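You operate a simulated robot arm through the tools that you are given. There is no shell and no other tool.

The job below is to be done with a simulated two-armed robot. You get a single attempt, and the scene is never put back.

Task
Crimp lead six with its die, prove it at its chart load, and stand it in the good tray.
Fine: it stands ready in the crimp press; one stroke of each lever. Set down upright: what you pick out.

Only the result counts: the job must be done as asked and must still hold three seconds after the hand-in. Knocking over, shifting, dropping, spilling or breaking anything else fails it.

Robot
Two 7-joint arms with fingered hands on one trunk that stands fixed in place. Base frame: the origin is at the foot of the trunk, x ahead of it, y to its left, z up. Lengths are in m, angles in rad, forces in N, time in s.
The left shoulder is at [0.05, 0.214, 0.869], the right one opposite. With the tool pointing down near the work surface each hand reaches from about 0.36 to 0.88 m from the base axis, measured 20 degrees to its own side. Payload 3 kg a hand.
The TCP of each hand is the grasp point between the finger pads, 0.026 m short of the fingertips. In the tool frame z runs along the fingers and y along their closing line. The gripper opens to 0.132 m; its body begins 0.073 m behind the TCP. The gripper is a hand of 3 fingers: y runs from the thumb to the fingers, the wrist lies at [0, 0, -0.229] in the tool frame, and closing takes about 1.5 s.
Orientation is that of the tool frame in the base frame, as a unit quaternion [x, y, z, w]. With the fingers straight down and closing along the base's y, the tool's x points along the base's -x, its y along +y and its z along -z.

Tools
- The arms move only by the tool send_rows. It takes "left_increments", "right_increments" or both (then of equal length, played together; a hand with none holds still); each is a list of rows, each a list of 2 entries, a list of its own where there are three numbers: the shift along the base's x, y, z in units of 30 mm (1.0 is 30 mm), then the turn, a rotation vector about the base's x, y, z in units of 4 degrees (1.0 is 4 degrees). In form: [[[tx, ty, tz], [wx, wy, wz]], ...]. A call has 1 to 20 rows; each row shifts and turns the commanded pose from where the row before left it. "left_grip" and "right_grip" are, for a hand that has rows, the closure, from 0 (fully open) to 1 (shut), set as the call begins (left out, the last holds). A call with a number of a shift or a turn outside -1 to 1 is refused whole. Each row takes 0.2 s and may step no farther than 0.05 m and 0.15 rad from the row before; otherwise, or with a gripper value out of range, the whole call is refused. Where a pose cannot be reached the arm comes as near as it can. A force on the tool above 40 N (or 10 N above the force at the start of the call, whichever is more), or a blocked arm, ends the call early, and 0.2 s more pass. The fingers move at their own pace (about 0.072 m/s each) and stop on an object; they squeeze with about 23 N. The grip force told is the motor's: it shows also when the fingers shut on nothing. Time passes only in rows, and 0.2 s behind the last, so rows that do not move let the fingers close. The reply holds the time, the measured pose of the TCP, the force on the tool along the base axes, the opening and the grip force, in the units named above and with some noise, with the torque about the TCP (base axes, N m) and any sound that the robot's microphone picked up.
- Cameras (640 x 400 px; columns grow to the right, rows downward): "scene" is now at [0.0334, -0.0268, 1.5132]; the picture's right is [-0.42, -0.91, 0.00], its down [-0.46, 0.22, -0.86] and it looks along [0.78, -0.36, -0.51] (base axes); focal length 325 px, centre (320, 200). "left" rides on the left gripper at [-0.061, 0.003, -0.092] in its tool frame; the picture's right is [-0.05, -1.00, 0.00], its down [0.83, -0.04, -0.56] and it looks along [0.55, -0.03, 0.83] (tool axes); focal length 230 px, centre (320, 200). "right" rides on the right gripper at [0.062, 0.003, -0.092] in its tool frame; the picture's right is [-0.05, 1.00, 0.00], its down [-0.83, -0.04, -0.56] and it looks along [-0.55, -0.03, 0.83] (tool axes); focal length 230 px, centre (320, 200). There is no depth. A picture from a camera that has moved, and an enlarged one, comes with that camera's place and axes in the base frame and with its lens. The place of the scene camera against the robot may be out by one fixed shift of up to 0.012 m in any direction.
- capture(camera): a new picture of that camera. The clock stands still meanwhile.
- move_fingers(finger1, finger2, thumb_bend, hand): sets how far each is bent, from 0 (flat) to 1 (curled in); at 0.3 the hand is open as for a grip, at 0.7 the pads meet at the TCP. One left out holds its place. A second passes; each finger stops where it meets its share of the squeeze, and holds until it gets a number again. A gripper value or a shape takes the hand back. It gives what a move gives, with no picture; readings hold the bend of each and the force on the fingers (four entries, about 0 where the hand has none), thumb and palm.
- preshape(shape, hand): the hand has 3 fingers and takes this shape, open, in about a second: jaw (thumb against the fingers, like two jaws); tri (thumb and two fingers); tip (a fingertip pinch); poke (one finger out to press); point (the index stretched); flat (the hand flat); cup (the hand cupped); fist (a fist). The gripper value then closes the fingers along that shape, each until it touches; the sizes above hold for jaw. It gives what a move gives, with no picture.
- head_to(pan, tilt): turns the head with the scene camera to pan (to the left, within 1.501 rad either way) and tilt (down, from -0.506 to 1.204), counted from straight ahead of the robot. It gives what a move gives.
- zoom(camera, box): a new picture of the part [left, top, right, bottom] of that camera's present view, enlarged. The clock stands still meanwhile.
- job_done(): hands the job in; it is judged then, once.

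Nothing tells you positions but the pictures and the camera data. Unless the task says otherwise, let go and move clear before handing in.

The tools are called after "Request:" by a JSON object that holds its "fn" and its "kwargs". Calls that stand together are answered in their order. send_rows: Moves the arms, as the interface text tells. Its arguments: {"type":"object","properties":{"left_increments":{"type":"array"},"left_grip":{"type":"number"},"right_increments":{"type":"array"},"right_grip":{"type":"number"}},"required":[]} The other tools are called the same way: preshape (shape, hand) gives the hand a shape; move_fingers (finger1, finger2, thumb_bend, hand) moves the fingers one by one; head_to (pan, tilt) turns the head that bears the scene camera; capture (camera) takes a picture; zoom (camera, box) takes an enlarged picture of a part of a camera's view; job_done () hands the job in.

At the start:

```text
time_s: 0.0
left_tcp_pos: [0.4358, -0.0175, 1.2463]
left_tcp_rot: [0.216, 0.976, 0.0, 0.0]
left_force: [0.8, 0.6, -0.2]
left_moment: [-0.01, 0.04, -0.04]
left_grip_width: 0.132
left_grip_force: 0.0
left_shape: jaw
left_bend: [0.3, 0.3, 0.3]
left_finger forces: [0.0, 0.1, 0.1, 0.0, 0.0, 0.0]
right_tcp_pos: [0.3524, -0.4006, 1.2463]
right_tcp_rot: [0.215, 0.977, 0.0, 0.0]
right_force: [-0.5, -0.2, -1.4]
right_moment: [0.01, -0.04, 0.01]
right_grip_width: 0.132
right_grip_force: 0.0
right_shape: jaw
right_bend: [0.3, 0.3, 0.3]
right_finger forces: [0.0, 0.0, 0.1, 0.0, 0.1, 0.0]
head pan, tilt (commanded): [-0.436, 0.538]
```

scene: 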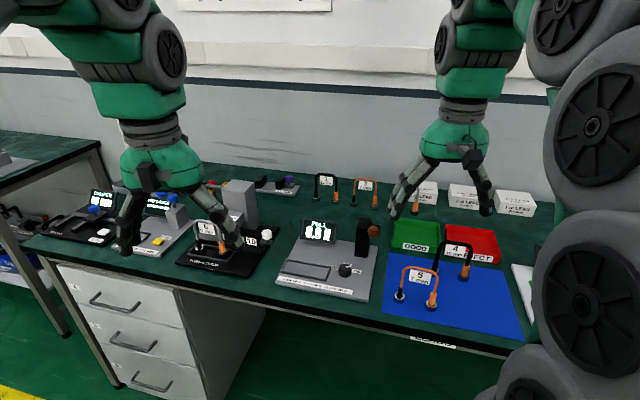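
right: 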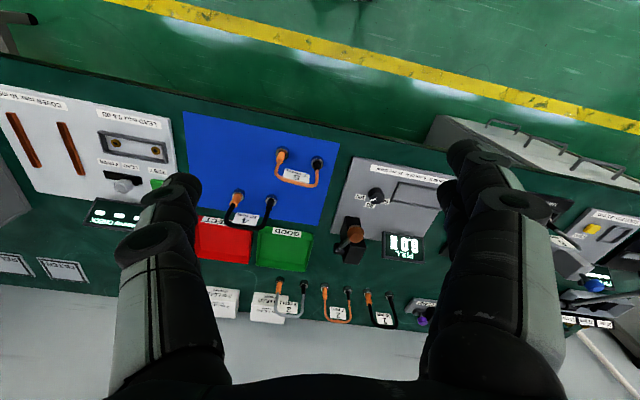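
left: 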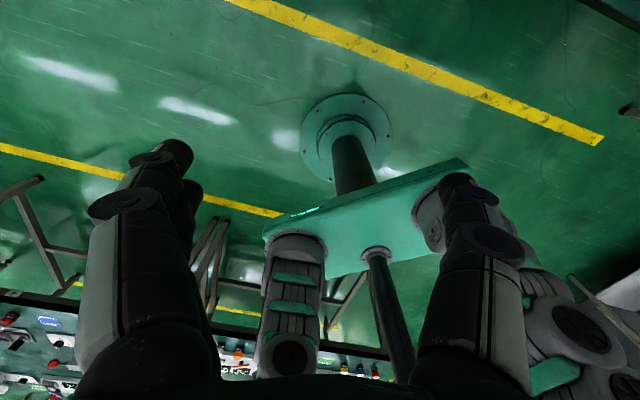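

I see a bench with several devices: a crimp press with a lead in it, a pull tester, good/reject trays and a blue mat. I'll look closer at each before I move.

Request:
{"fn": "zoom", "kwargs": {"camera": "scene", "box": [160, 160, 320, 280]}}

Request:
{"fn": "zoom", "kwargs": {"camera": "scene", "box": [260, 160, 420, 310]}}

Request:
{"fn": "zoom", "kwargs": {"camera": "scene", "box": [380, 170, 540, 350]}}

Request:
{"fn": "zoom", "kwargs": {"camera": "scene", "box": [30, 170, 190, 270]}}

```text
3.33 times, centred on (240, 220) of scene
camera zoom: at [0.0334, -0.0268, 1.5132], right [-0.42, -0.91, 0.0], down [-0.46, 0.22, -0.86], along [0.78, -0.36, -0.51], focal length 1082 px, centre (587, 133)
```

zoom: 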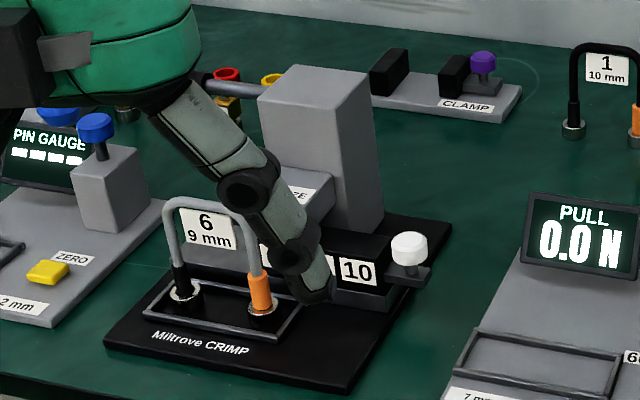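

```text
2.67 times, centred on (340, 235) of scene
camera zoom: at [0.0334, -0.0268, 1.5132], right [-0.42, -0.91, 0.0], down [-0.46, 0.22, -0.86], along [0.78, -0.36, -0.51], focal length 866 px, centre (267, 107)
```

zoom: 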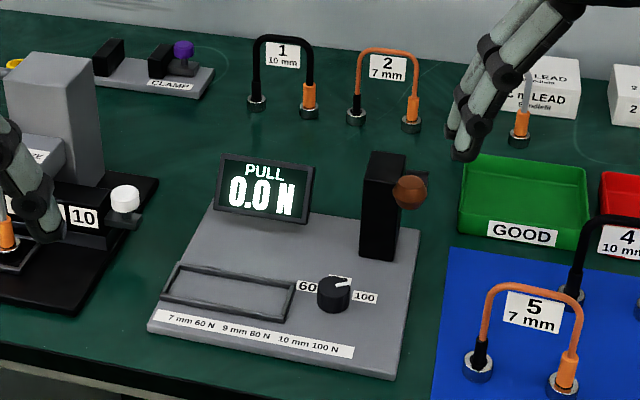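

```text
2.22 times, centred on (460, 260) of scene
camera zoom: at [0.0334, -0.0268, 1.5132], right [-0.42, -0.91, 0.0], down [-0.46, 0.22, -0.86], along [0.78, -0.36, -0.51], focal length 722 px, centre (9, 67)
```

zoom: 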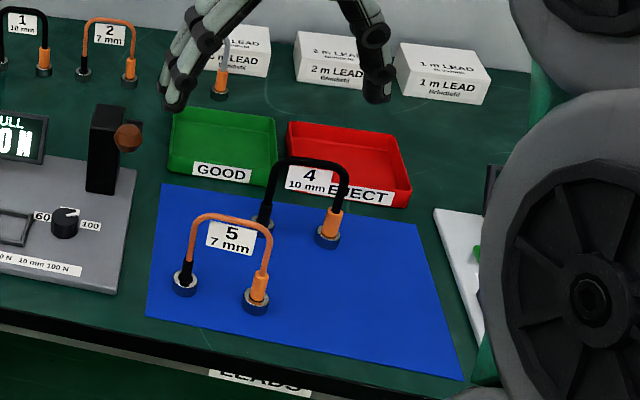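

```text
4.00 times, centred on (110, 220) of scene
camera zoom: at [0.0334, -0.0268, 1.5132], right [-0.42, -0.91, 0.0], down [-0.46, 0.22, -0.86], along [0.78, -0.36, -0.51], focal length 1299 px, centre (1160, 120)
```

zoom: 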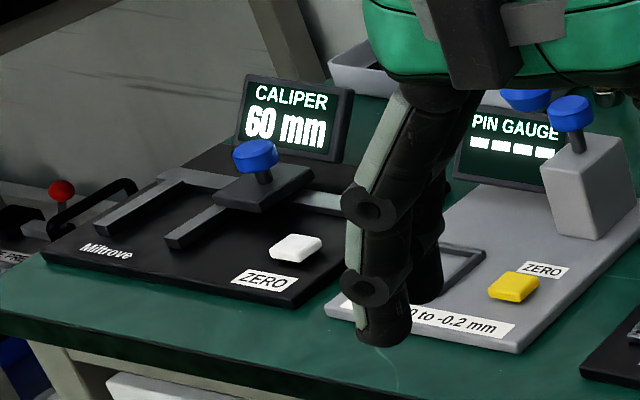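

Lead six (9 mm) stands in the press, and the left hand hides part of it. I'll zoom in further on the chart, the dial and the press.

Request:
{"fn": "zoom", "kwargs": {"camera": "scene", "box": [290, 250, 370, 300]}}

Request:
{"fn": "zoom", "kwargs": {"camera": "scene", "box": [200, 170, 280, 270]}}

Request:
{"fn": "zoom", "kwargs": {"camera": "right", "box": [320, 140, 480, 280]}}

Request:
{"fn": "zoom", "kwargs": {"camera": "right", "box": [180, 140, 340, 340]}}

```text
8.00 times, centred on (330, 275) of scene
camera zoom: at [0.0334, -0.0268, 1.5132], right [-0.42, -0.91, 0.0], down [-0.46, 0.22, -0.86], along [0.78, -0.36, -0.51], focal length 2598 px, centre (240, -400)
```

zoom: 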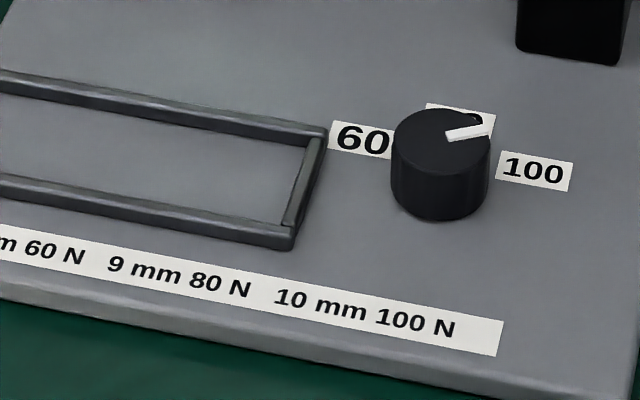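

```text
4.00 times, centred on (240, 220) of scene
camera zoom: at [0.0334, -0.0268, 1.5132], right [-0.42, -0.91, 0.0], down [-0.46, 0.22, -0.86], along [0.78, -0.36, -0.51], focal length 1299 px, centre (640, 120)
```

zoom: 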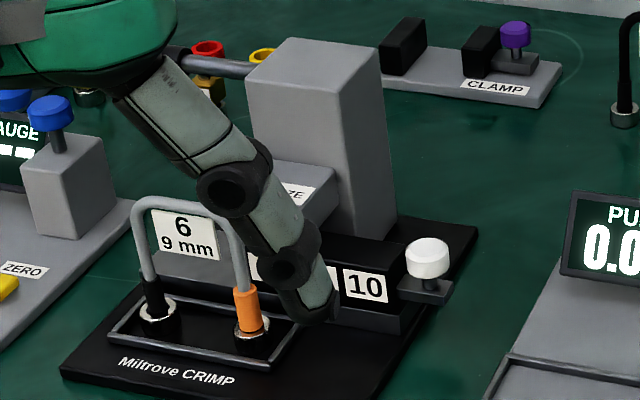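

```text
2.86 times, centred on (400, 210) of right
camera zoom: at [0.297, -0.3714, 1.3379], right [0.47, 0.88, 0.0], down [0.74, -0.39, 0.56], along [0.49, -0.26, -0.83], focal length 657 px, centre (91, 171)
```

zoom: 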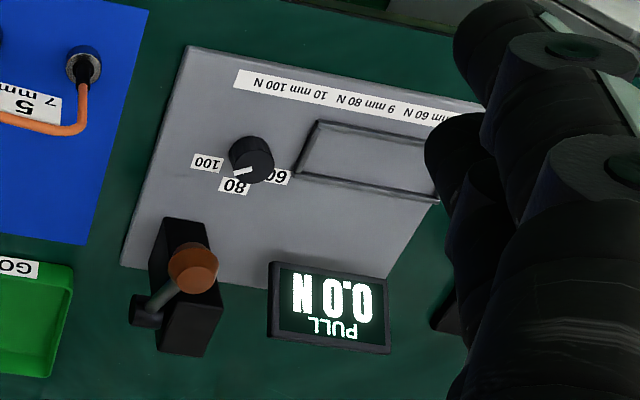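

```text
2.00 times, centred on (260, 240) of right
camera zoom: at [0.297, -0.3714, 1.3379], right [0.47, 0.88, 0.0], down [0.74, -0.39, 0.56], along [0.49, -0.26, -0.83], focal length 460 px, centre (440, 120)
```

zoom: 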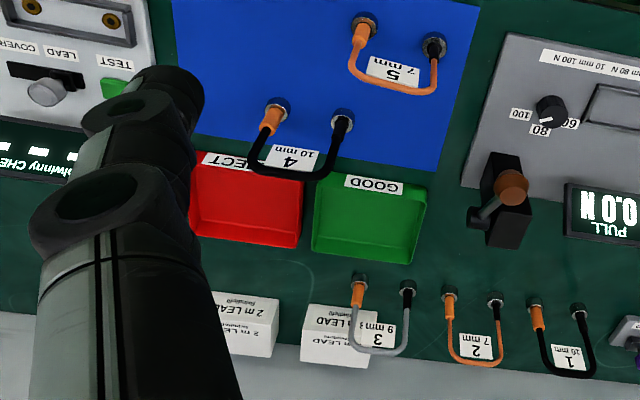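

The dial on the tester appears to point at 100, while the chart asks 80 N for 9 mm. The left hand blocks the view of the press, so I'll move it left, staying high.

Request:
{"fn": "send_rows", "kwargs": {"left_increments": [[[0, 1, 0], [0, 0, 0]], [[0, 1, 0], [0, 0, 0]], [[0, 1, 0], [0, 0, 0]], [[0, 1, 0], [0, 0, 0]], [[0, 1, 0], [0, 0, 0]], [[0, 1, 0], [0, 0, 0]], [[0, 1, 0], [0, 0, 0]], [[0, 1, 0], [0, 0, 0]], [[0, 1, 0], [0, 0, 0]], [[0, 1, 0], [0, 0, 0]]]}}

Request:
{"fn": "capture", "kwargs": {"camera": "scene"}}

Request:
{"fn": "capture", "kwargs": {"camera": "right"}}

```text
time_s: 2.2
left_tcp_pos: [0.4363, 0.2853, 1.2461]
left_tcp_rot: [0.215, 0.977, 0.0, 0.0]
left_force: [0.5, 0.4, 0.1]
left_moment: [-0.02, 0.02, 0.02]
left_grip_width: 0.132
left_grip_force: 0.1
left_shape: jaw
left_bend: [0.3, 0.3, 0.3]
left_finger forces: [0.0, 0.0, 0.1, 0.0, 0.0, 0.0]
right_tcp_pos: [0.3514, -0.4007, 1.2452]
right_tcp_rot: [0.215, 0.977, 0.0, 0.0]
right_force: [-0.3, 0.1, 0.2]
right_moment: [0.0, -0.02, 0.01]
right_grip_width: 0.1318
right_grip_force: 0.1
right_shape: jaw
right_bend: [0.3, 0.3, 0.3]
right_finger forces: [0.0, 0.0, 0.0, 0.0, 0.0, 0.1]
head pan, tilt (commanded): [-0.436, 0.538]
```

```text
taken
camera scene: at [0.0334, -0.0268, 1.5132], right [-0.42, -0.91, 0.0], down [-0.46, 0.22, -0.86], along [0.78, -0.36, -0.51], focal length 325 px, centre (320, 200)
```

scene: 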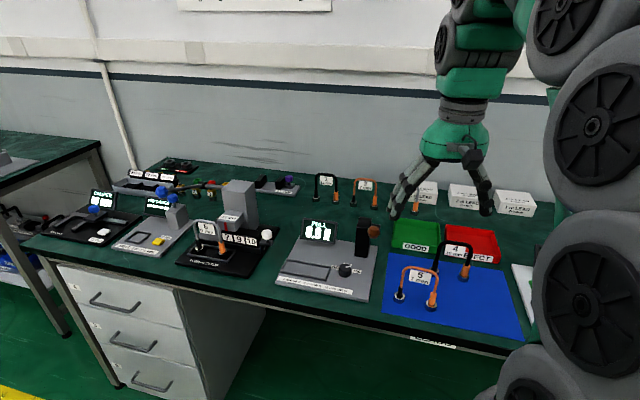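

```text
taken
camera right: at [0.2969, -0.3714, 1.338], right [0.47, 0.88, 0.0], down [0.74, -0.39, 0.56], along [0.49, -0.26, -0.83], focal length 230 px, centre (320, 200)
```

right: 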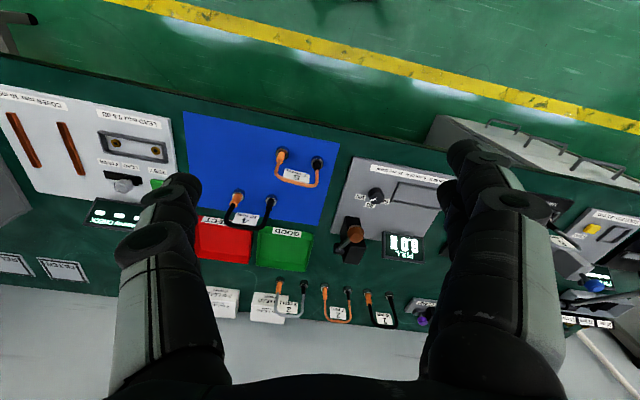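

Request:
{"fn": "zoom", "kwargs": {"camera": "scene", "box": [170, 170, 290, 290]}}

Request:
{"fn": "zoom", "kwargs": {"camera": "scene", "box": [190, 210, 290, 280]}}

Request:
{"fn": "zoom", "kwargs": {"camera": "scene", "box": [100, 150, 260, 240]}}

```text
3.33 times, centred on (230, 230) of scene
camera zoom: at [0.0334, -0.0268, 1.5132], right [-0.42, -0.91, 0.0], down [-0.46, 0.22, -0.86], along [0.78, -0.36, -0.51], focal length 1082 px, centre (620, 100)
```

zoom: 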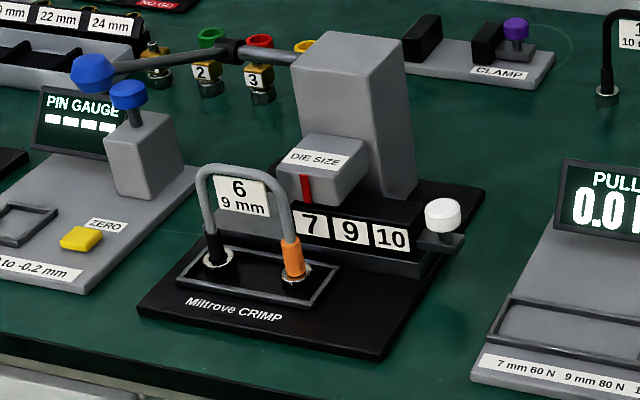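

```text
5.71 times, centred on (240, 245) of scene
camera zoom: at [0.0334, -0.0268, 1.5132], right [-0.42, -0.91, 0.0], down [-0.46, 0.22, -0.86], along [0.78, -0.36, -0.51], focal length 1856 px, centre (777, -57)
```

zoom: 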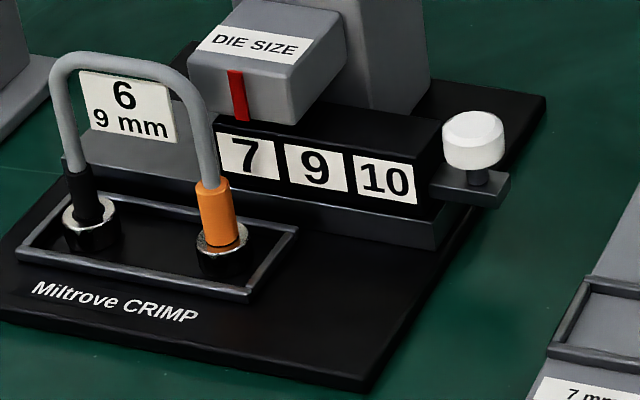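

```text
4.00 times, centred on (180, 195) of scene
camera zoom: at [0.0334, -0.0268, 1.5132], right [-0.42, -0.91, 0.0], down [-0.46, 0.22, -0.86], along [0.78, -0.36, -0.51], focal length 1299 px, centre (880, 220)
```

zoom: 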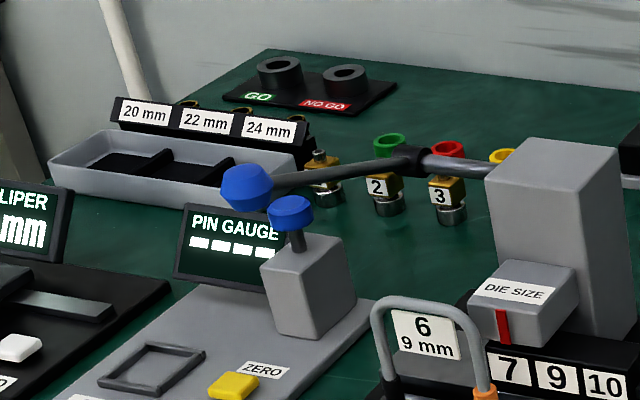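

The red mark on the ram points at die 7, so the slide has to shift until 9 lies under it. The bench is turned relative to the base, so I'll move the right hand (with its camera) over toward the press for a second view.

Request:
{"fn": "send_rows", "kwargs": {"right_increments": [[[0.5, 1, 0], [0, 0, 0]], [[0.5, 1, 0], [0, 0, 0]], [[0.5, 1, 0], [0, 0, 0]], [[0.5, 1, 0], [0, 0, 0]], [[0.5, 1, 0], [0, 0, 0]], [[0.5, 1, 0], [0, 0, 0]], [[0.5, 1, 0], [0, 0, 0]], [[0.5, 1, 0], [0, 0, 0]]]}}

Request:
{"fn": "capture", "kwargs": {"camera": "right"}}

Request:
{"fn": "capture", "kwargs": {"camera": "scene"}}

Request:
{"fn": "capture", "kwargs": {"camera": "left"}}

```text
time_s: 4.0
left_tcp_pos: [0.4367, 0.284, 1.2458]
left_tcp_rot: [0.216, 0.976, 0.001, 0.001]
left_force: [0.7, 0.8, 0.2]
left_moment: [-0.01, 0.03, -0.01]
left_grip_width: 0.1317
left_grip_force: 0.1
left_shape: jaw
left_bend: [0.3, 0.3, 0.3]
left_finger forces: [0.0, 0.0, 0.1, 0.0, 0.0, 0.0]
right_tcp_pos: [0.4738, -0.1584, 1.2431]
right_tcp_rot: [0.215, 0.977, 0.0, 0.0]
right_force: [1.0, 0.7, 0.0]
right_moment: [0.01, 0.02, -0.02]
right_grip_width: 0.1319
right_grip_force: 0.1
right_shape: jaw
right_bend: [0.3, 0.3, 0.3]
right_finger forces: [0.1, 0.1, 0.1, 0.0, 0.0, 0.0]
head pan, tilt (commanded): [-0.436, 0.538]
```

```text
taken
camera right: at [0.4181, -0.1298, 1.336], right [0.47, 0.88, 0.0], down [0.74, -0.39, 0.55], along [0.49, -0.26, -0.83], focal length 230 px, centre (320, 200)
```

right: 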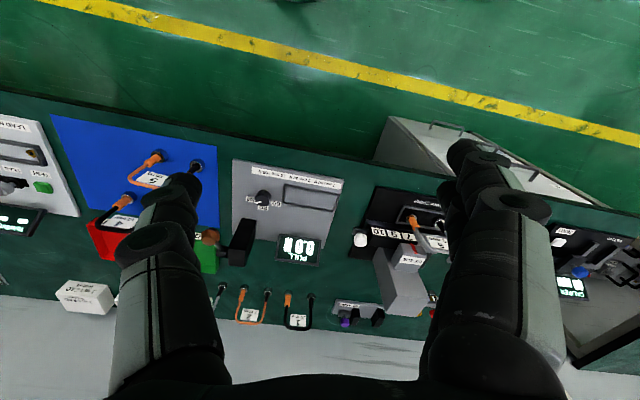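

```text
taken
camera scene: at [0.0334, -0.0268, 1.5132], right [-0.42, -0.91, 0.0], down [-0.46, 0.22, -0.86], along [0.78, -0.36, -0.51], focal length 325 px, centre (320, 200)
```

scene: 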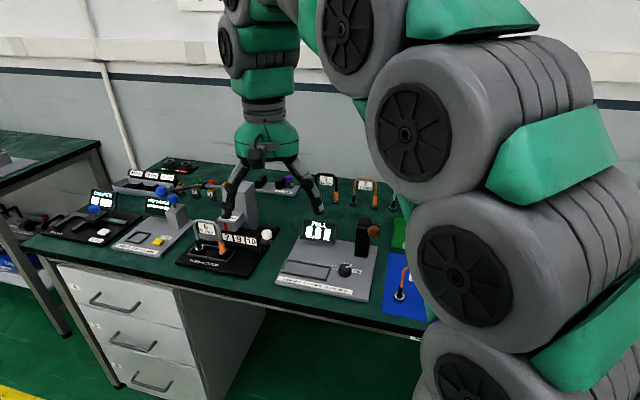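

```text
taken
camera left: at [0.4944, 0.2615, 1.3375], right [-0.37, -0.93, 0.0], down [-0.77, 0.31, 0.56], along [-0.52, 0.21, -0.83], focal length 230 px, centre (320, 200)
```

left: 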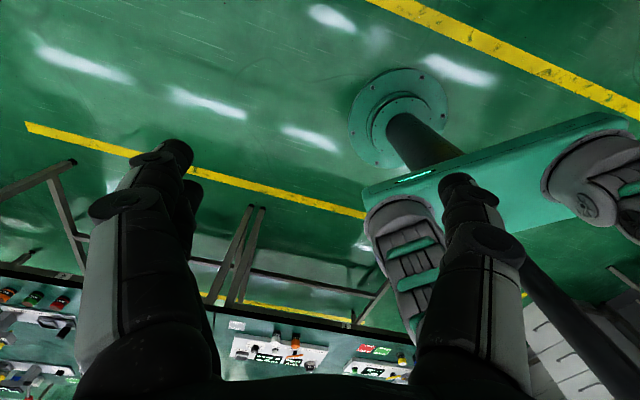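

Request:
{"fn": "zoom", "kwargs": {"camera": "right", "box": [330, 170, 450, 330]}}

Request:
{"fn": "zoom", "kwargs": {"camera": "right", "box": [220, 150, 350, 280]}}

```text
2.50 times, centred on (390, 250) of right
camera zoom: at [0.4181, -0.1298, 1.336], right [0.47, 0.88, 0.0], down [0.74, -0.39, 0.55], along [0.49, -0.26, -0.83], focal length 575 px, centre (145, 75)
```

zoom: 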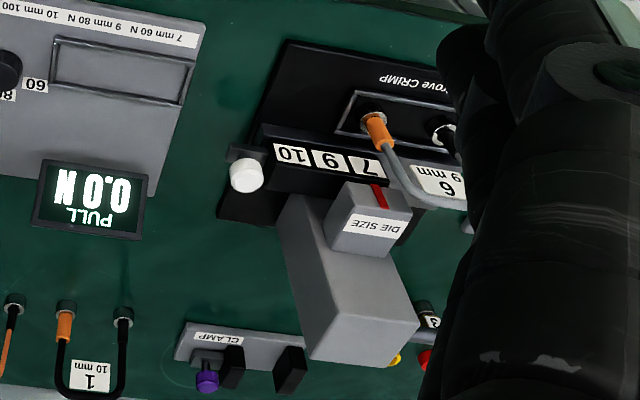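

```text
3.08 times, centred on (285, 215) of right
camera zoom: at [0.4181, -0.1298, 1.336], right [0.47, 0.88, 0.0], down [0.74, -0.39, 0.55], along [0.49, -0.26, -0.83], focal length 708 px, centre (428, 154)
```

zoom: 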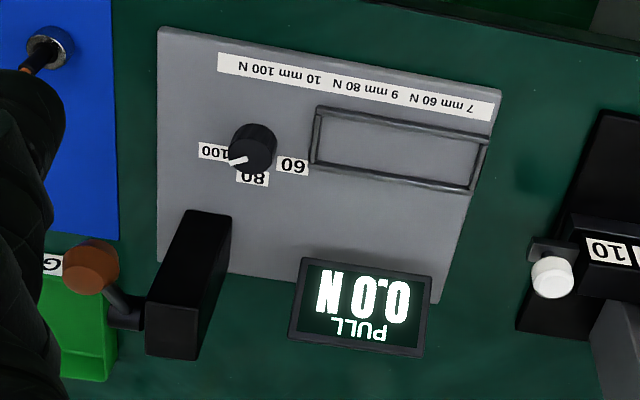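

The right camera gives the tester a plate height near z 0.86 and shows the bench turned about -40°. I need a wider baseline on the press, so I'll move the right hand further left and the left hand away.

Request:
{"fn": "send_rows", "kwargs": {"left_increments": [[[-0.3, 1, 0], [0, 0, 0]], [[-0.3, 1, 0], [0, 0, 0]], [[-0.3, 1, 0], [0, 0, 0]], [[-0.3, 1, 0], [0, 0, 0]], [[-0.3, 1, 0], [0, 0, 0]]], "right_increments": [[[0.3, 1, 0], [0, 0, 0]], [[0.3, 1, 0], [0, 0, 0]], [[0.3, 1, 0], [0, 0, 0]], [[0.3, 1, 0], [0, 0, 0]], [[0.3, 1, 0], [0, 0, 0]]]}}

Request:
{"fn": "capture", "kwargs": {"camera": "right"}}

Request:
{"fn": "zoom", "kwargs": {"camera": "right", "box": [240, 160, 420, 340]}}

```text
time_s: 5.2
left_tcp_pos: [0.3901, 0.437, 1.244]
left_tcp_rot: [0.215, 0.977, 0.0, -0.001]
left_force: [0.0, -0.6, 0.0]
left_moment: [0.0, -0.05, -0.02]
left_grip_width: 0.132
left_grip_force: 0.1
left_shape: jaw
left_bend: [0.3, 0.3, 0.3]
left_finger forces: [0.0, 0.0, 0.0, 0.0, 0.1, 0.0]
right_tcp_pos: [0.5181, -0.0089, 1.2442]
right_tcp_rot: [0.214, 0.977, 0.0, 0.0]
right_force: [-0.2, 0.4, 0.0]
right_moment: [-0.01, 0.02, 0.02]
right_grip_width: 0.1319
right_grip_force: 0.0
right_shape: jaw
right_bend: [0.3, 0.3, 0.3]
right_finger forces: [0.1, 0.0, 0.0, 0.0, 0.0, 0.1]
head pan, tilt (commanded): [-0.436, 0.538]
```

```text
taken
camera right: at [0.4634, 0.0203, 1.3361], right [0.47, 0.88, 0.0], down [0.74, -0.39, 0.56], along [0.49, -0.26, -0.83], focal length 230 px, centre (320, 200)
```

right: 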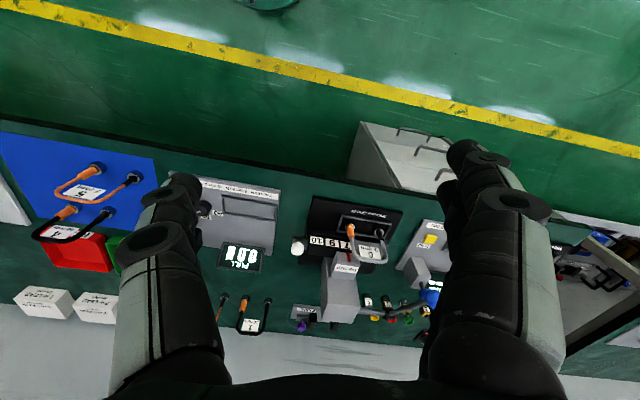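

```text
2.22 times, centred on (330, 250) of right
camera zoom: at [0.4634, 0.0203, 1.3361], right [0.47, 0.88, 0.0], down [0.74, -0.39, 0.56], along [0.49, -0.26, -0.83], focal length 511 px, centre (298, 89)
```

zoom: 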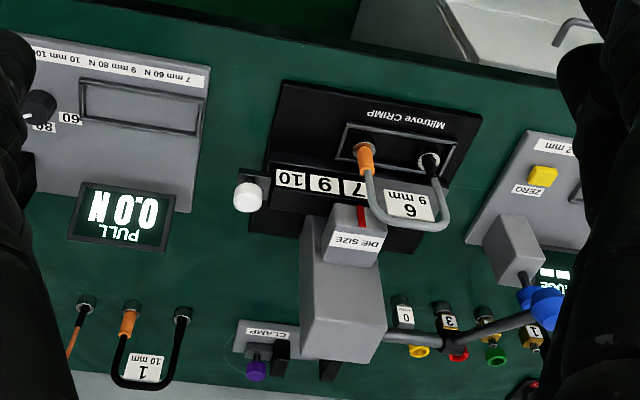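

Request:
{"fn": "zoom", "kwargs": {"camera": "right", "box": [370, 210, 450, 330]}}

Request:
{"fn": "zoom", "kwargs": {"camera": "right", "box": [280, 190, 400, 290]}}

Request:
{"fn": "zoom", "kwargs": {"camera": "scene", "box": [100, 150, 200, 250]}}

```text
3.33 times, centred on (410, 270) of right
camera zoom: at [0.4634, 0.0203, 1.3361], right [0.47, 0.88, 0.0], down [0.74, -0.39, 0.56], along [0.49, -0.26, -0.83], focal length 767 px, centre (20, -33)
```

zoom: 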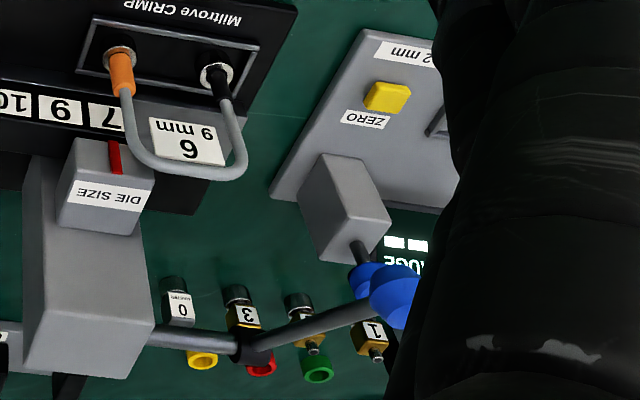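

```text
4.00 times, centred on (340, 240) of right
camera zoom: at [0.4634, 0.0203, 1.3361], right [0.47, 0.88, 0.0], down [0.74, -0.39, 0.56], along [0.49, -0.26, -0.83], focal length 920 px, centre (240, 40)
```

zoom: 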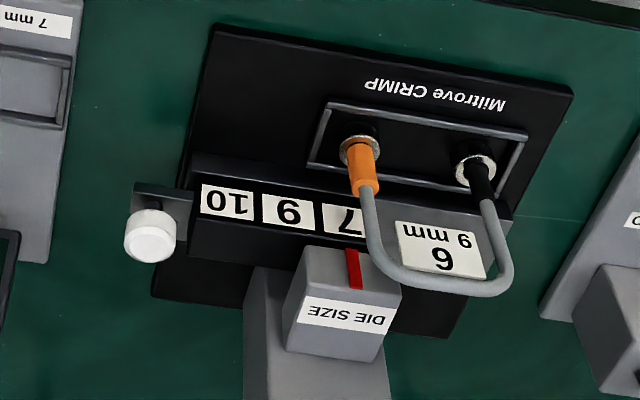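

```text
4.00 times, centred on (150, 200) of scene
camera zoom: at [0.0334, -0.0269, 1.5132], right [-0.42, -0.91, 0.0], down [-0.46, 0.22, -0.86], along [0.78, -0.36, -0.51], focal length 1299 px, centre (1000, 200)
```

zoom: 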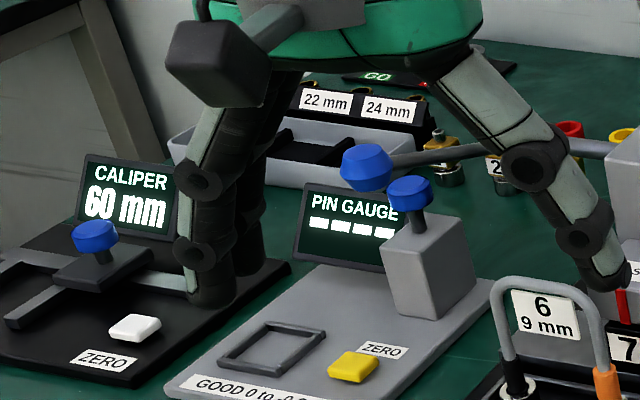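

I now have consistent triangulation: lead six is centred near (0.864, -0.061) with its top at z≈0.99, the die knob is near (0.804, -0.223, 0.93), and the pitch between dies is about 0.04 m along the bench. I'll bring the right hand, yawed and tilted to the bench, in front of the die knob for a closer look.

Request:
{"fn": "send_rows", "kwargs": {"right_increments": [[[0.58, -0.67, -0.4], [0, 0, -0.925]], [[0.58, -0.67, -0.4], [0, 0, -0.925]], [[0.58, -0.67, -0.4], [0, 0, -0.925]], [[0.58, -0.67, -0.4], [0, 0, -0.925]], [[0.58, -0.67, -0.4], [-0.697, -0.843, 0]], [[0.58, -0.67, -0.4], [-0.697, -0.843, 0]], [[0.58, -0.67, -0.4], [-0.697, -0.843, 0]], [[0.58, -0.67, -0.4], [-0.697, -0.843, 0]], [[0.58, -0.67, -0.4], [-0.697, -0.843, 0]], [[0.58, -0.67, -0.4], [-0.697, -0.843, 0]], [[0.58, -0.67, -0.4], [-0.697, -0.843, 0]], [[0.58, -0.67, -0.4], [-0.697, -0.843, 0]]]}}

Request:
{"fn": "capture", "kwargs": {"camera": "right"}}

Request:
{"fn": "capture", "kwargs": {"camera": "scene"}}

```text
time_s: 7.8
left_tcp_pos: [0.391, 0.4356, 1.2431]
left_tcp_rot: [0.215, 0.977, 0.0, 0.0]
left_force: [-0.1, -0.4, 0.0]
left_moment: [-0.02, 0.02, 0.0]
left_grip_width: 0.1319
left_grip_force: 0.1
left_shape: jaw
left_bend: [0.3, 0.3, 0.3]
left_finger forces: [0.1, 0.0, 0.0, 0.0, 0.1, 0.1]
right_tcp_pos: [0.725, -0.2528, 1.1003]
right_tcp_rot: [0.322, 0.897, -0.102, 0.283]
right_force: [0.6, 0.1, -0.4]
right_moment: [0.02, 0.0, -0.03]
right_grip_width: 0.1319
right_grip_force: 0.0
right_shape: jaw
right_bend: [0.3, 0.3, 0.3]
right_finger forces: [0.1, 0.0, 0.0, 0.0, 0.1, 0.0]
head pan, tilt (commanded): [-0.436, 0.538]
```

```text
taken
camera right: at [0.6468, -0.1837, 1.1416], right [0.67, 0.74, 0.03], down [0.25, -0.26, 0.93], along [0.7, -0.62, -0.36], focal length 230 px, centre (320, 200)
```

right: 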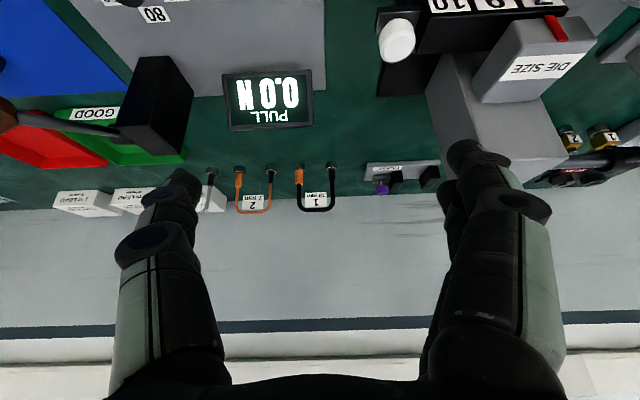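

```text
taken
camera scene: at [0.0334, -0.0268, 1.5132], right [-0.42, -0.91, 0.0], down [-0.46, 0.22, -0.86], along [0.78, -0.36, -0.51], focal length 325 px, centre (320, 200)
```

scene: 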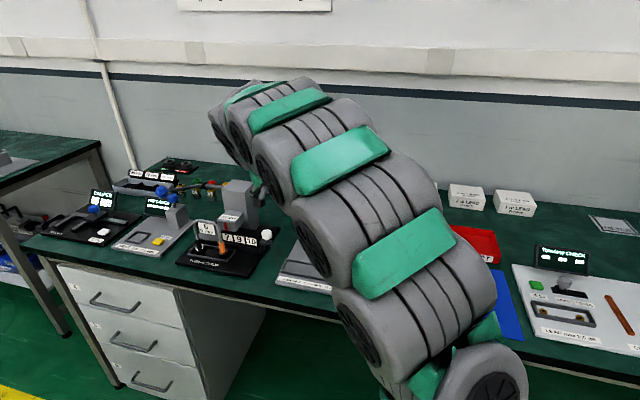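

Request:
{"fn": "zoom", "kwargs": {"camera": "right", "box": [340, 0, 600, 110]}}

Request:
{"fn": "zoom", "kwargs": {"camera": "scene", "box": [220, 200, 290, 260]}}

```text
2.46 times, centred on (470, 55) of right
camera zoom: at [0.6468, -0.1837, 1.1416], right [0.67, 0.74, 0.03], down [0.25, -0.26, 0.93], along [0.7, -0.62, -0.36], focal length 566 px, centre (-49, 557)
```

zoom: 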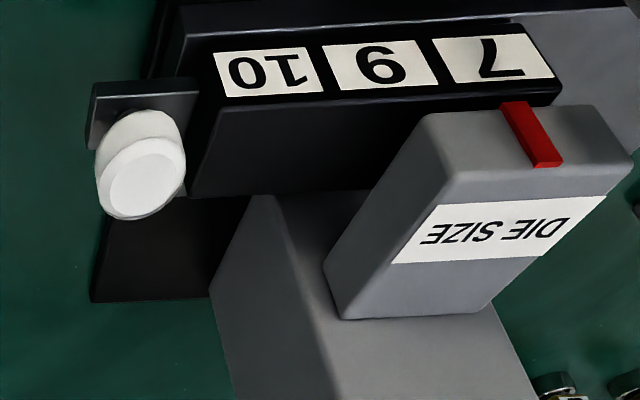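

```text
6.67 times, centred on (255, 230) of scene
camera zoom: at [0.0334, -0.0268, 1.5132], right [-0.42, -0.91, 0.0], down [-0.46, 0.22, -0.86], along [0.78, -0.36, -0.51], focal length 2165 px, centre (753, 0)
```

zoom: 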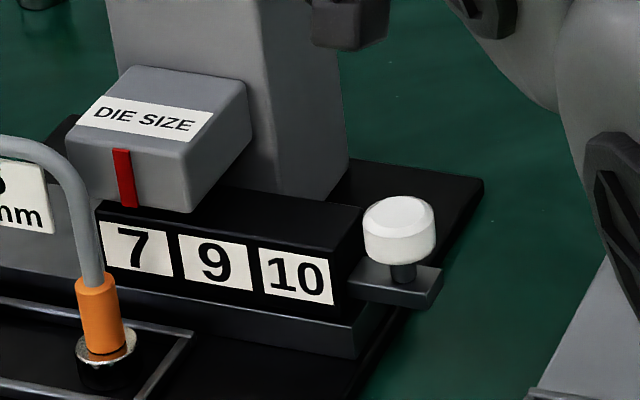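

The knob sits where I computed it. I'll close the right hand into a compact pusher and look at its shape.

Request:
{"fn": "send_rows", "kwargs": {"right_increments": [[[0, 0, 0], [0, 0, 0]], [[0, 0, 0], [0, 0, 0]], [[0, 0, 0], [0, 0, 0]], [[0, 0, 0], [0, 0, 0]], [[0, 0, 0], [0, 0, 0]], [[0, 0, 0], [0, 0, 0]], [[0, 0, 0], [0, 0, 0]], [[0, 0, 0], [0, 0, 0]]], "right_grip": 1.0}}

Request:
{"fn": "capture", "kwargs": {"camera": "right"}}

Request:
{"fn": "capture", "kwargs": {"camera": "scene"}}

```text
time_s: 9.6
left_tcp_pos: [0.3893, 0.4366, 1.2439]
left_tcp_rot: [0.215, 0.977, 0.0, 0.0]
left_force: [0.0, -0.2, -0.2]
left_moment: [-0.02, 0.01, 0.01]
left_grip_width: 0.1317
left_grip_force: 0.0
left_shape: jaw
left_bend: [0.3, 0.3, 0.3]
left_finger forces: [0.0, 0.0, 0.0, 0.1, 0.0, 0.1]
right_tcp_pos: [0.7243, -0.2523, 1.1011]
right_tcp_rot: [0.323, 0.898, -0.101, 0.282]
right_force: [-0.2, -0.1, -1.1]
right_moment: [0.01, -0.03, 0.03]
right_grip_width: 0.0001
right_grip_force: 22.9
right_shape: jaw
right_bend: [0.63, 0.63, 0.66]
right_finger forces: [0.1, 0.0, 0.0, 0.1, 0.0, 0.0]
head pan, tilt (commanded): [-0.436, 0.538]
```

```text
taken
camera right: at [0.6467, -0.1835, 1.1418], right [0.67, 0.74, 0.03], down [0.25, -0.26, 0.93], along [0.7, -0.62, -0.36], focal length 230 px, centre (320, 200)
```

right: 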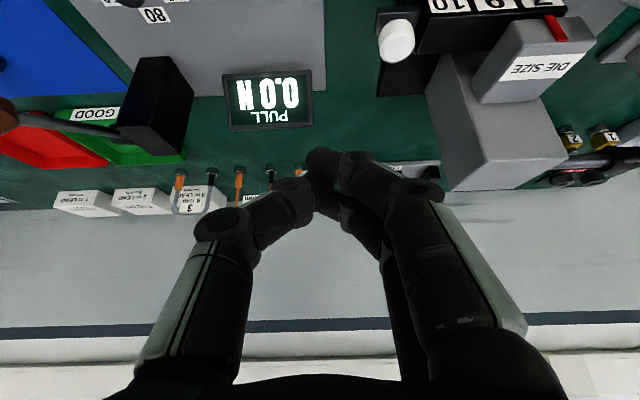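

```text
taken
camera scene: at [0.0334, -0.0268, 1.5132], right [-0.42, -0.91, 0.0], down [-0.46, 0.22, -0.86], along [0.78, -0.36, -0.51], focal length 325 px, centre (320, 200)
```

scene: 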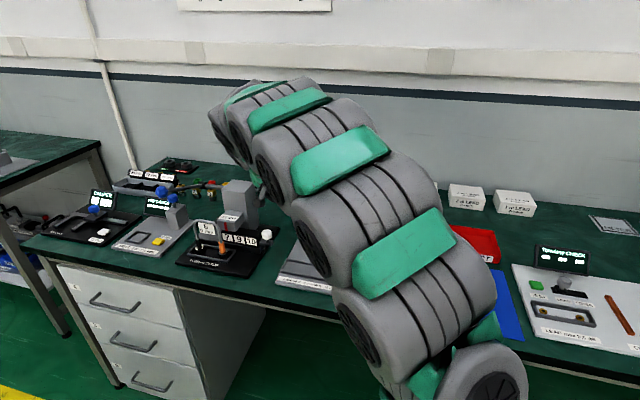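

Request:
{"fn": "preshape", "kwargs": {"hand": "right", "shape": "poke"}}

Request:
{"fn": "capture", "kwargs": {"camera": "right"}}

```text
time_s: 10.5
left_tcp_pos: [0.3914, 0.4362, 1.2448]
left_tcp_rot: [0.216, 0.976, 0.001, 0.0]
left_force: [0.0, 0.2, -0.2]
left_moment: [0.01, 0.01, 0.04]
left_grip_width: 0.132
left_grip_force: 0.0
left_shape: jaw
left_bend: [0.3, 0.3, 0.3]
left_finger forces: [0.1, 0.0, 0.0, 0.1, 0.1, 0.2]
right_tcp_pos: [0.7242, -0.2512, 1.1015]
right_tcp_rot: [0.323, 0.897, -0.101, 0.284]
right_force: [0.4, 0.7, 0.5]
right_moment: [-0.01, 0.02, 0.01]
right_grip_width: 0.0
right_grip_force: 0.1
right_shape: poke
right_bend: [0.97, 0.97, 1.0]
right_finger forces: [0.0, 0.0, 0.1, 0.0, 0.0, 0.1]
head pan, tilt (commanded): [-0.436, 0.538]
```

```text
taken
camera right: at [0.6468, -0.1835, 1.1419], right [0.67, 0.74, 0.03], down [0.25, -0.26, 0.93], along [0.7, -0.62, -0.36], focal length 230 px, centre (320, 200)
```

right: 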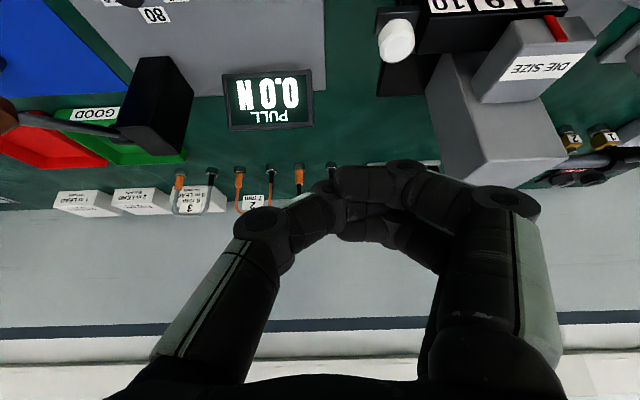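

Request:
{"fn": "preshape", "kwargs": {"hand": "right", "shape": "point"}}

Request:
{"fn": "capture", "kwargs": {"camera": "right"}}

```text
time_s: 11.4
left_tcp_pos: [0.3898, 0.4359, 1.2449]
left_tcp_rot: [0.215, 0.977, 0.0, 0.0]
left_force: [-0.1, -0.1, -1.5]
left_moment: [-0.01, -0.03, 0.0]
left_grip_width: 0.132
left_grip_force: 0.0
left_shape: jaw
left_bend: [0.3, 0.3, 0.3]
left_finger forces: [0.0, 0.0, 0.0, 0.0, 0.0, 0.0]
right_tcp_pos: [0.725, -0.253, 1.102]
right_tcp_rot: [0.323, 0.898, -0.101, 0.282]
right_force: [0.7, -0.8, 0.1]
right_moment: [0.01, -0.01, 0.0]
right_grip_width: 0.0
right_grip_force: 0.0
right_shape: point
right_bend: [0.18, 1.0, 0.5]
right_finger forces: [0.0, 0.0, 0.0, 0.0, 0.0, 0.0]
head pan, tilt (commanded): [-0.436, 0.538]
```

```text
taken
camera right: at [0.6467, -0.1835, 1.1418], right [0.67, 0.74, 0.03], down [0.25, -0.26, 0.93], along [0.7, -0.62, -0.36], focal length 230 px, centre (320, 200)
```

right: 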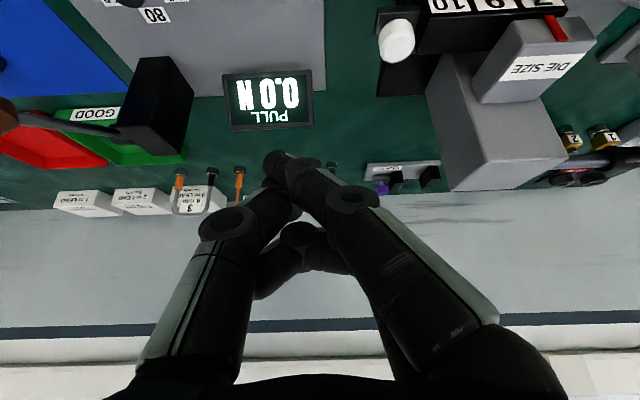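

The pointing shapes aren't clearer than closed jaws, so I'll return to jaw. Then I'll close it and roll the hand so the outer finger face stands upright for pushing the knob to the left.

Request:
{"fn": "preshape", "kwargs": {"hand": "right", "shape": "jaw"}}

Request:
{"fn": "send_rows", "kwargs": {"right_increments": [[[0, 0, 0], [0.743, -0.614, 0]], [[0, 0, 0], [0.743, -0.614, 0]], [[0, 0, 0], [0.743, -0.614, 0]], [[0, 0, 0], [0.743, -0.614, 0]], [[0, 0, 0], [0.743, -0.614, 0]], [[0, 0, 0], [0.743, -0.614, 0]], [[0, 0, 0], [0.743, -0.614, 0]], [[0, 0, 0], [0, 0, 0]]], "right_grip": 1.0}}

Request:
{"fn": "capture", "kwargs": {"camera": "right"}}

Request:
{"fn": "capture", "kwargs": {"camera": "scene"}}

```text
time_s: 12.3
left_tcp_pos: [0.3901, 0.4371, 1.244]
left_tcp_rot: [0.216, 0.976, 0.0, 0.0]
left_force: [-0.5, 0.5, -0.2]
left_moment: [-0.01, -0.03, -0.01]
left_grip_width: 0.1319
left_grip_force: 0.0
left_shape: jaw
left_bend: [0.3, 0.3, 0.3]
left_finger forces: [0.0, 0.1, 0.0, 0.1, 0.1, 0.0]
right_tcp_pos: [0.7246, -0.2529, 1.1015]
right_tcp_rot: [0.323, 0.897, -0.101, 0.284]
right_force: [-0.3, -0.7, -0.8]
right_moment: [0.03, -0.03, 0.03]
right_grip_width: 0.132
right_grip_force: 0.1
right_shape: jaw
right_bend: [0.3, 0.3, 0.3]
right_finger forces: [0.1, 0.0, 0.0, 0.0, 0.0, 0.0]
head pan, tilt (commanded): [-0.436, 0.538]
```

```text
time_s: 14.1
left_tcp_pos: [0.3902, 0.4365, 1.2452]
left_tcp_rot: [0.215, 0.977, 0.0, 0.0]
left_force: [-0.1, 0.0, -0.5]
left_moment: [0.0, 0.04, 0.0]
left_grip_width: 0.1318
left_grip_force: 0.1
left_shape: jaw
left_bend: [0.3, 0.3, 0.3]
left_finger forces: [0.0, 0.1, 0.0, 0.1, 0.0, 0.0]
right_tcp_pos: [0.7258, -0.2517, 1.1015]
right_tcp_rot: [0.38, 0.849, 0.111, 0.35]
right_force: [0.6, 0.2, 0.4]
right_moment: [0.02, 0.01, 0.01]
right_grip_width: 0.0001
right_grip_force: 22.8
right_shape: jaw
right_bend: [0.63, 0.63, 0.66]
right_finger forces: [0.0, 0.0, 0.0, 0.0, 0.1, 0.1]
head pan, tilt (commanded): [-0.436, 0.538]
```

```text
taken
camera right: at [0.6354, -0.1975, 1.1391], right [0.59, 0.65, 0.48], down [-0.02, -0.59, 0.81], along [0.81, -0.49, -0.34], focal length 230 px, centre (320, 200)
```

right: 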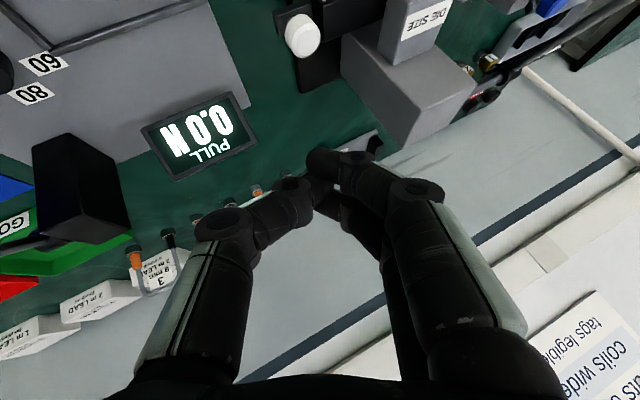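

```text
taken
camera scene: at [0.0333, -0.0268, 1.5132], right [-0.42, -0.91, 0.0], down [-0.46, 0.22, -0.86], along [0.78, -0.36, -0.51], focal length 325 px, centre (320, 200)
```

scene: 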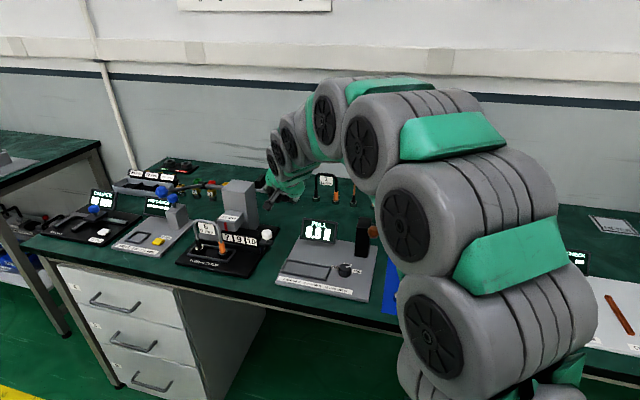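

The hand is closed and rolled. I'll lower it to the right of the knob in two stages, checking the view in between.

Request:
{"fn": "send_rows", "kwargs": {"right_increments": [[[0.32, -0.14, -0.85], [0, 0, 0]], [[0.32, -0.14, -0.85], [0, 0, 0]], [[0.32, -0.14, -0.85], [0, 0, 0]], [[0.32, -0.14, -0.85], [0, 0, 0]]]}}

Request:
{"fn": "zoom", "kwargs": {"camera": "scene", "box": [190, 170, 330, 280]}}

Request:
{"fn": "capture", "kwargs": {"camera": "right"}}

```text
time_s: 15.1
left_tcp_pos: [0.3904, 0.4361, 1.2438]
left_tcp_rot: [0.216, 0.976, 0.001, 0.0]
left_force: [-0.7, 0.2, 0.0]
left_moment: [-0.02, 0.0, 0.01]
left_grip_width: 0.1316
left_grip_force: 0.2
left_shape: jaw
left_bend: [0.3, 0.3, 0.3]
left_finger forces: [0.0, 0.0, 0.0, 0.0, 0.0, 0.0]
right_tcp_pos: [0.7658, -0.2698, 0.9989]
right_tcp_rot: [0.38, 0.849, 0.111, 0.351]
right_force: [-0.2, 0.4, 0.3]
right_moment: [0.0, 0.01, -0.04]
right_grip_width: 0.0001
right_grip_force: 23.2
right_shape: jaw
right_bend: [0.63, 0.63, 0.66]
right_finger forces: [0.1, 0.0, 0.1, 0.0, 0.1, 0.1]
head pan, tilt (commanded): [-0.436, 0.538]
```

```text
3.64 times, centred on (260, 225) of scene
camera zoom: at [0.0334, -0.0268, 1.5132], right [-0.42, -0.91, 0.0], down [-0.46, 0.22, -0.86], along [0.78, -0.36, -0.51], focal length 1181 px, centre (538, 109)
```

zoom: 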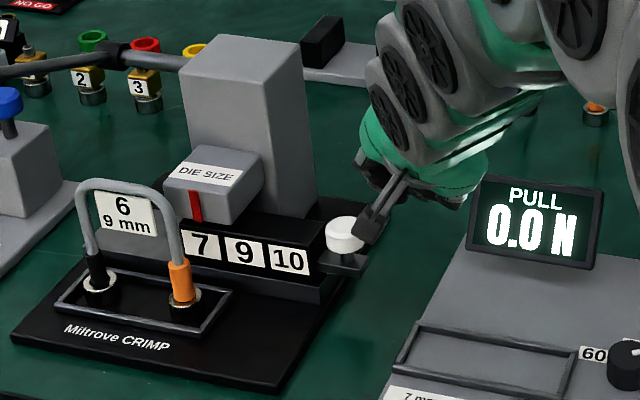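

```text
taken
camera right: at [0.675, -0.2148, 1.0357], right [0.59, 0.65, 0.48], down [-0.02, -0.59, 0.81], along [0.81, -0.49, -0.34], focal length 230 px, centre (320, 200)
```

right: 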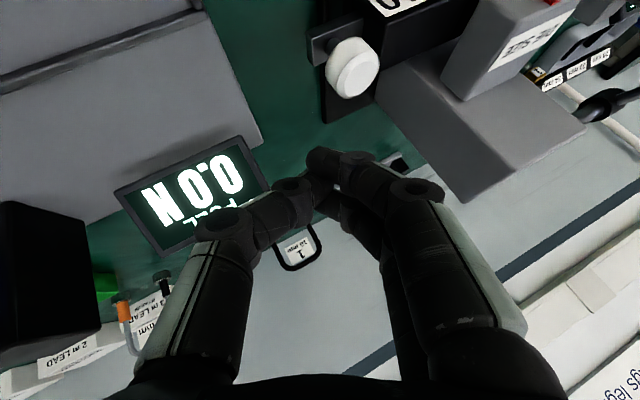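

Request:
{"fn": "send_rows", "kwargs": {"right_increments": [[[0.05, -0.04, -0.95], [0, 0, 0]], [[0.05, -0.04, -0.95], [0, 0, 0]], [[0.05, -0.04, -0.95], [0, 0, 0]]]}}

Request:
{"fn": "zoom", "kwargs": {"camera": "scene", "box": [190, 170, 330, 280]}}

Request:
{"fn": "capture", "kwargs": {"camera": "right"}}

```text
time_s: 15.9
left_tcp_pos: [0.3898, 0.436, 1.2449]
left_tcp_rot: [0.216, 0.976, 0.0, 0.001]
left_force: [0.1, 0.6, -0.6]
left_moment: [0.02, 0.02, 0.02]
left_grip_width: 0.1322
left_grip_force: 0.0
left_shape: jaw
left_bend: [0.3, 0.3, 0.3]
left_finger forces: [0.1, 0.1, 0.1, 0.0, 0.0, 0.0]
right_tcp_pos: [0.7696, -0.2716, 0.9144]
right_tcp_rot: [0.381, 0.849, 0.11, 0.349]
right_force: [0.0, 0.1, -0.6]
right_moment: [0.0, -0.04, 0.0]
right_grip_width: 0.0002
right_grip_force: 22.9
right_shape: jaw
right_bend: [0.63, 0.63, 0.66]
right_finger forces: [0.1, 0.1, 0.0, 0.0, 0.1, 0.0]
head pan, tilt (commanded): [-0.436, 0.538]
```

```text
3.64 times, centred on (260, 225) of scene
camera zoom: at [0.0334, -0.0268, 1.5132], right [-0.42, -0.91, 0.0], down [-0.46, 0.22, -0.86], along [0.78, -0.36, -0.51], focal length 1181 px, centre (538, 109)
```

zoom: 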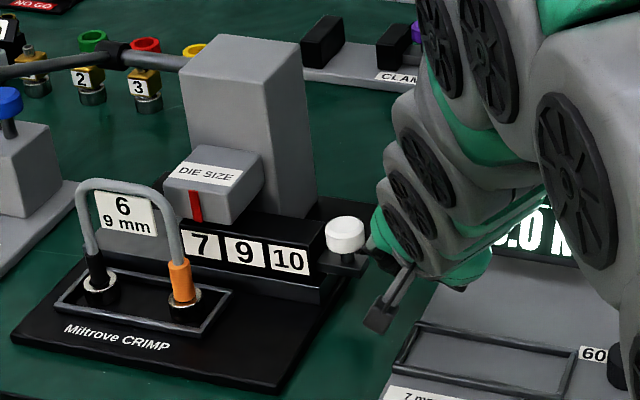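

```text
taken
camera right: at [0.6795, -0.218, 0.9516], right [0.59, 0.65, 0.48], down [-0.01, -0.59, 0.81], along [0.81, -0.49, -0.34], focal length 230 px, centre (320, 200)
```

right: 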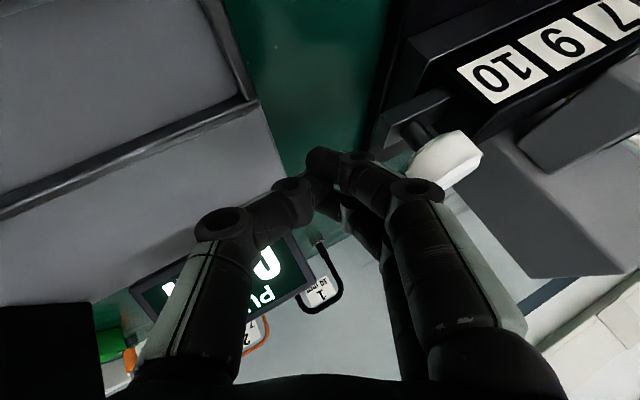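

The tip is to the right of the tongue with a gap of a couple of centimetres. I'll raise slightly to clear the fixed rail and creep left until contact.

Request:
{"fn": "send_rows", "kwargs": {"right_increments": [[[0.0, 0.0, 0.36], [0, 0, 0]], [[0.17, 0.205, 0], [0, 0, 0]], [[0.17, 0.205, 0], [0, 0, 0]]]}}

Request:
{"fn": "zoom", "kwargs": {"camera": "scene", "box": [190, 170, 330, 280]}}

Request:
{"fn": "capture", "kwargs": {"camera": "right"}}

```text
time_s: 16.7
left_tcp_pos: [0.3907, 0.4356, 1.2453]
left_tcp_rot: [0.216, 0.976, 0.0, 0.0]
left_force: [-0.3, 0.1, -0.6]
left_moment: [0.02, 0.0, 0.03]
left_grip_width: 0.1319
left_grip_force: 0.1
left_shape: jaw
left_bend: [0.3, 0.3, 0.3]
left_finger forces: [0.1, 0.1, 0.0, 0.0, 0.1, 0.0]
right_tcp_pos: [0.7787, -0.2592, 0.9253]
right_tcp_rot: [0.38, 0.849, 0.11, 0.351]
right_force: [0.2, 0.0, 0.6]
right_moment: [0.01, -0.02, -0.01]
right_grip_width: 0.0
right_grip_force: 23.1
right_shape: jaw
right_bend: [0.63, 0.63, 0.66]
right_finger forces: [0.1, 0.0, 0.0, 0.1, 0.1, 0.1]
head pan, tilt (commanded): [-0.436, 0.538]
```

```text
3.64 times, centred on (260, 225) of scene
camera zoom: at [0.0334, -0.0268, 1.5132], right [-0.42, -0.91, 0.0], down [-0.46, 0.22, -0.86], along [0.78, -0.36, -0.51], focal length 1181 px, centre (538, 109)
```

zoom: 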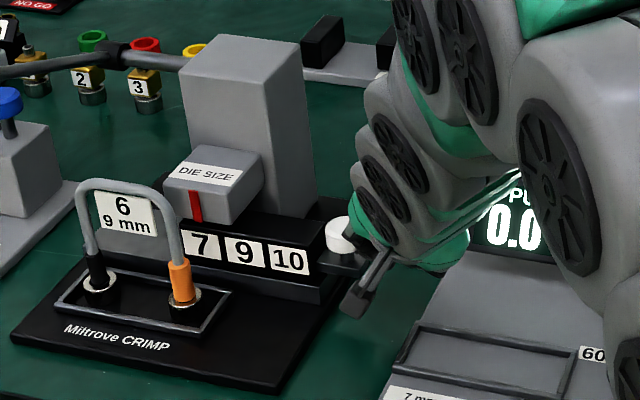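

```text
taken
camera right: at [0.6899, -0.2049, 0.9625], right [0.59, 0.65, 0.48], down [-0.02, -0.59, 0.81], along [0.81, -0.49, -0.34], focal length 230 px, centre (320, 200)
```

right: 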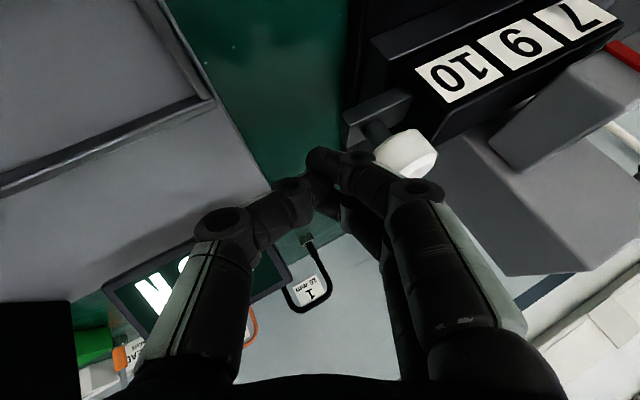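

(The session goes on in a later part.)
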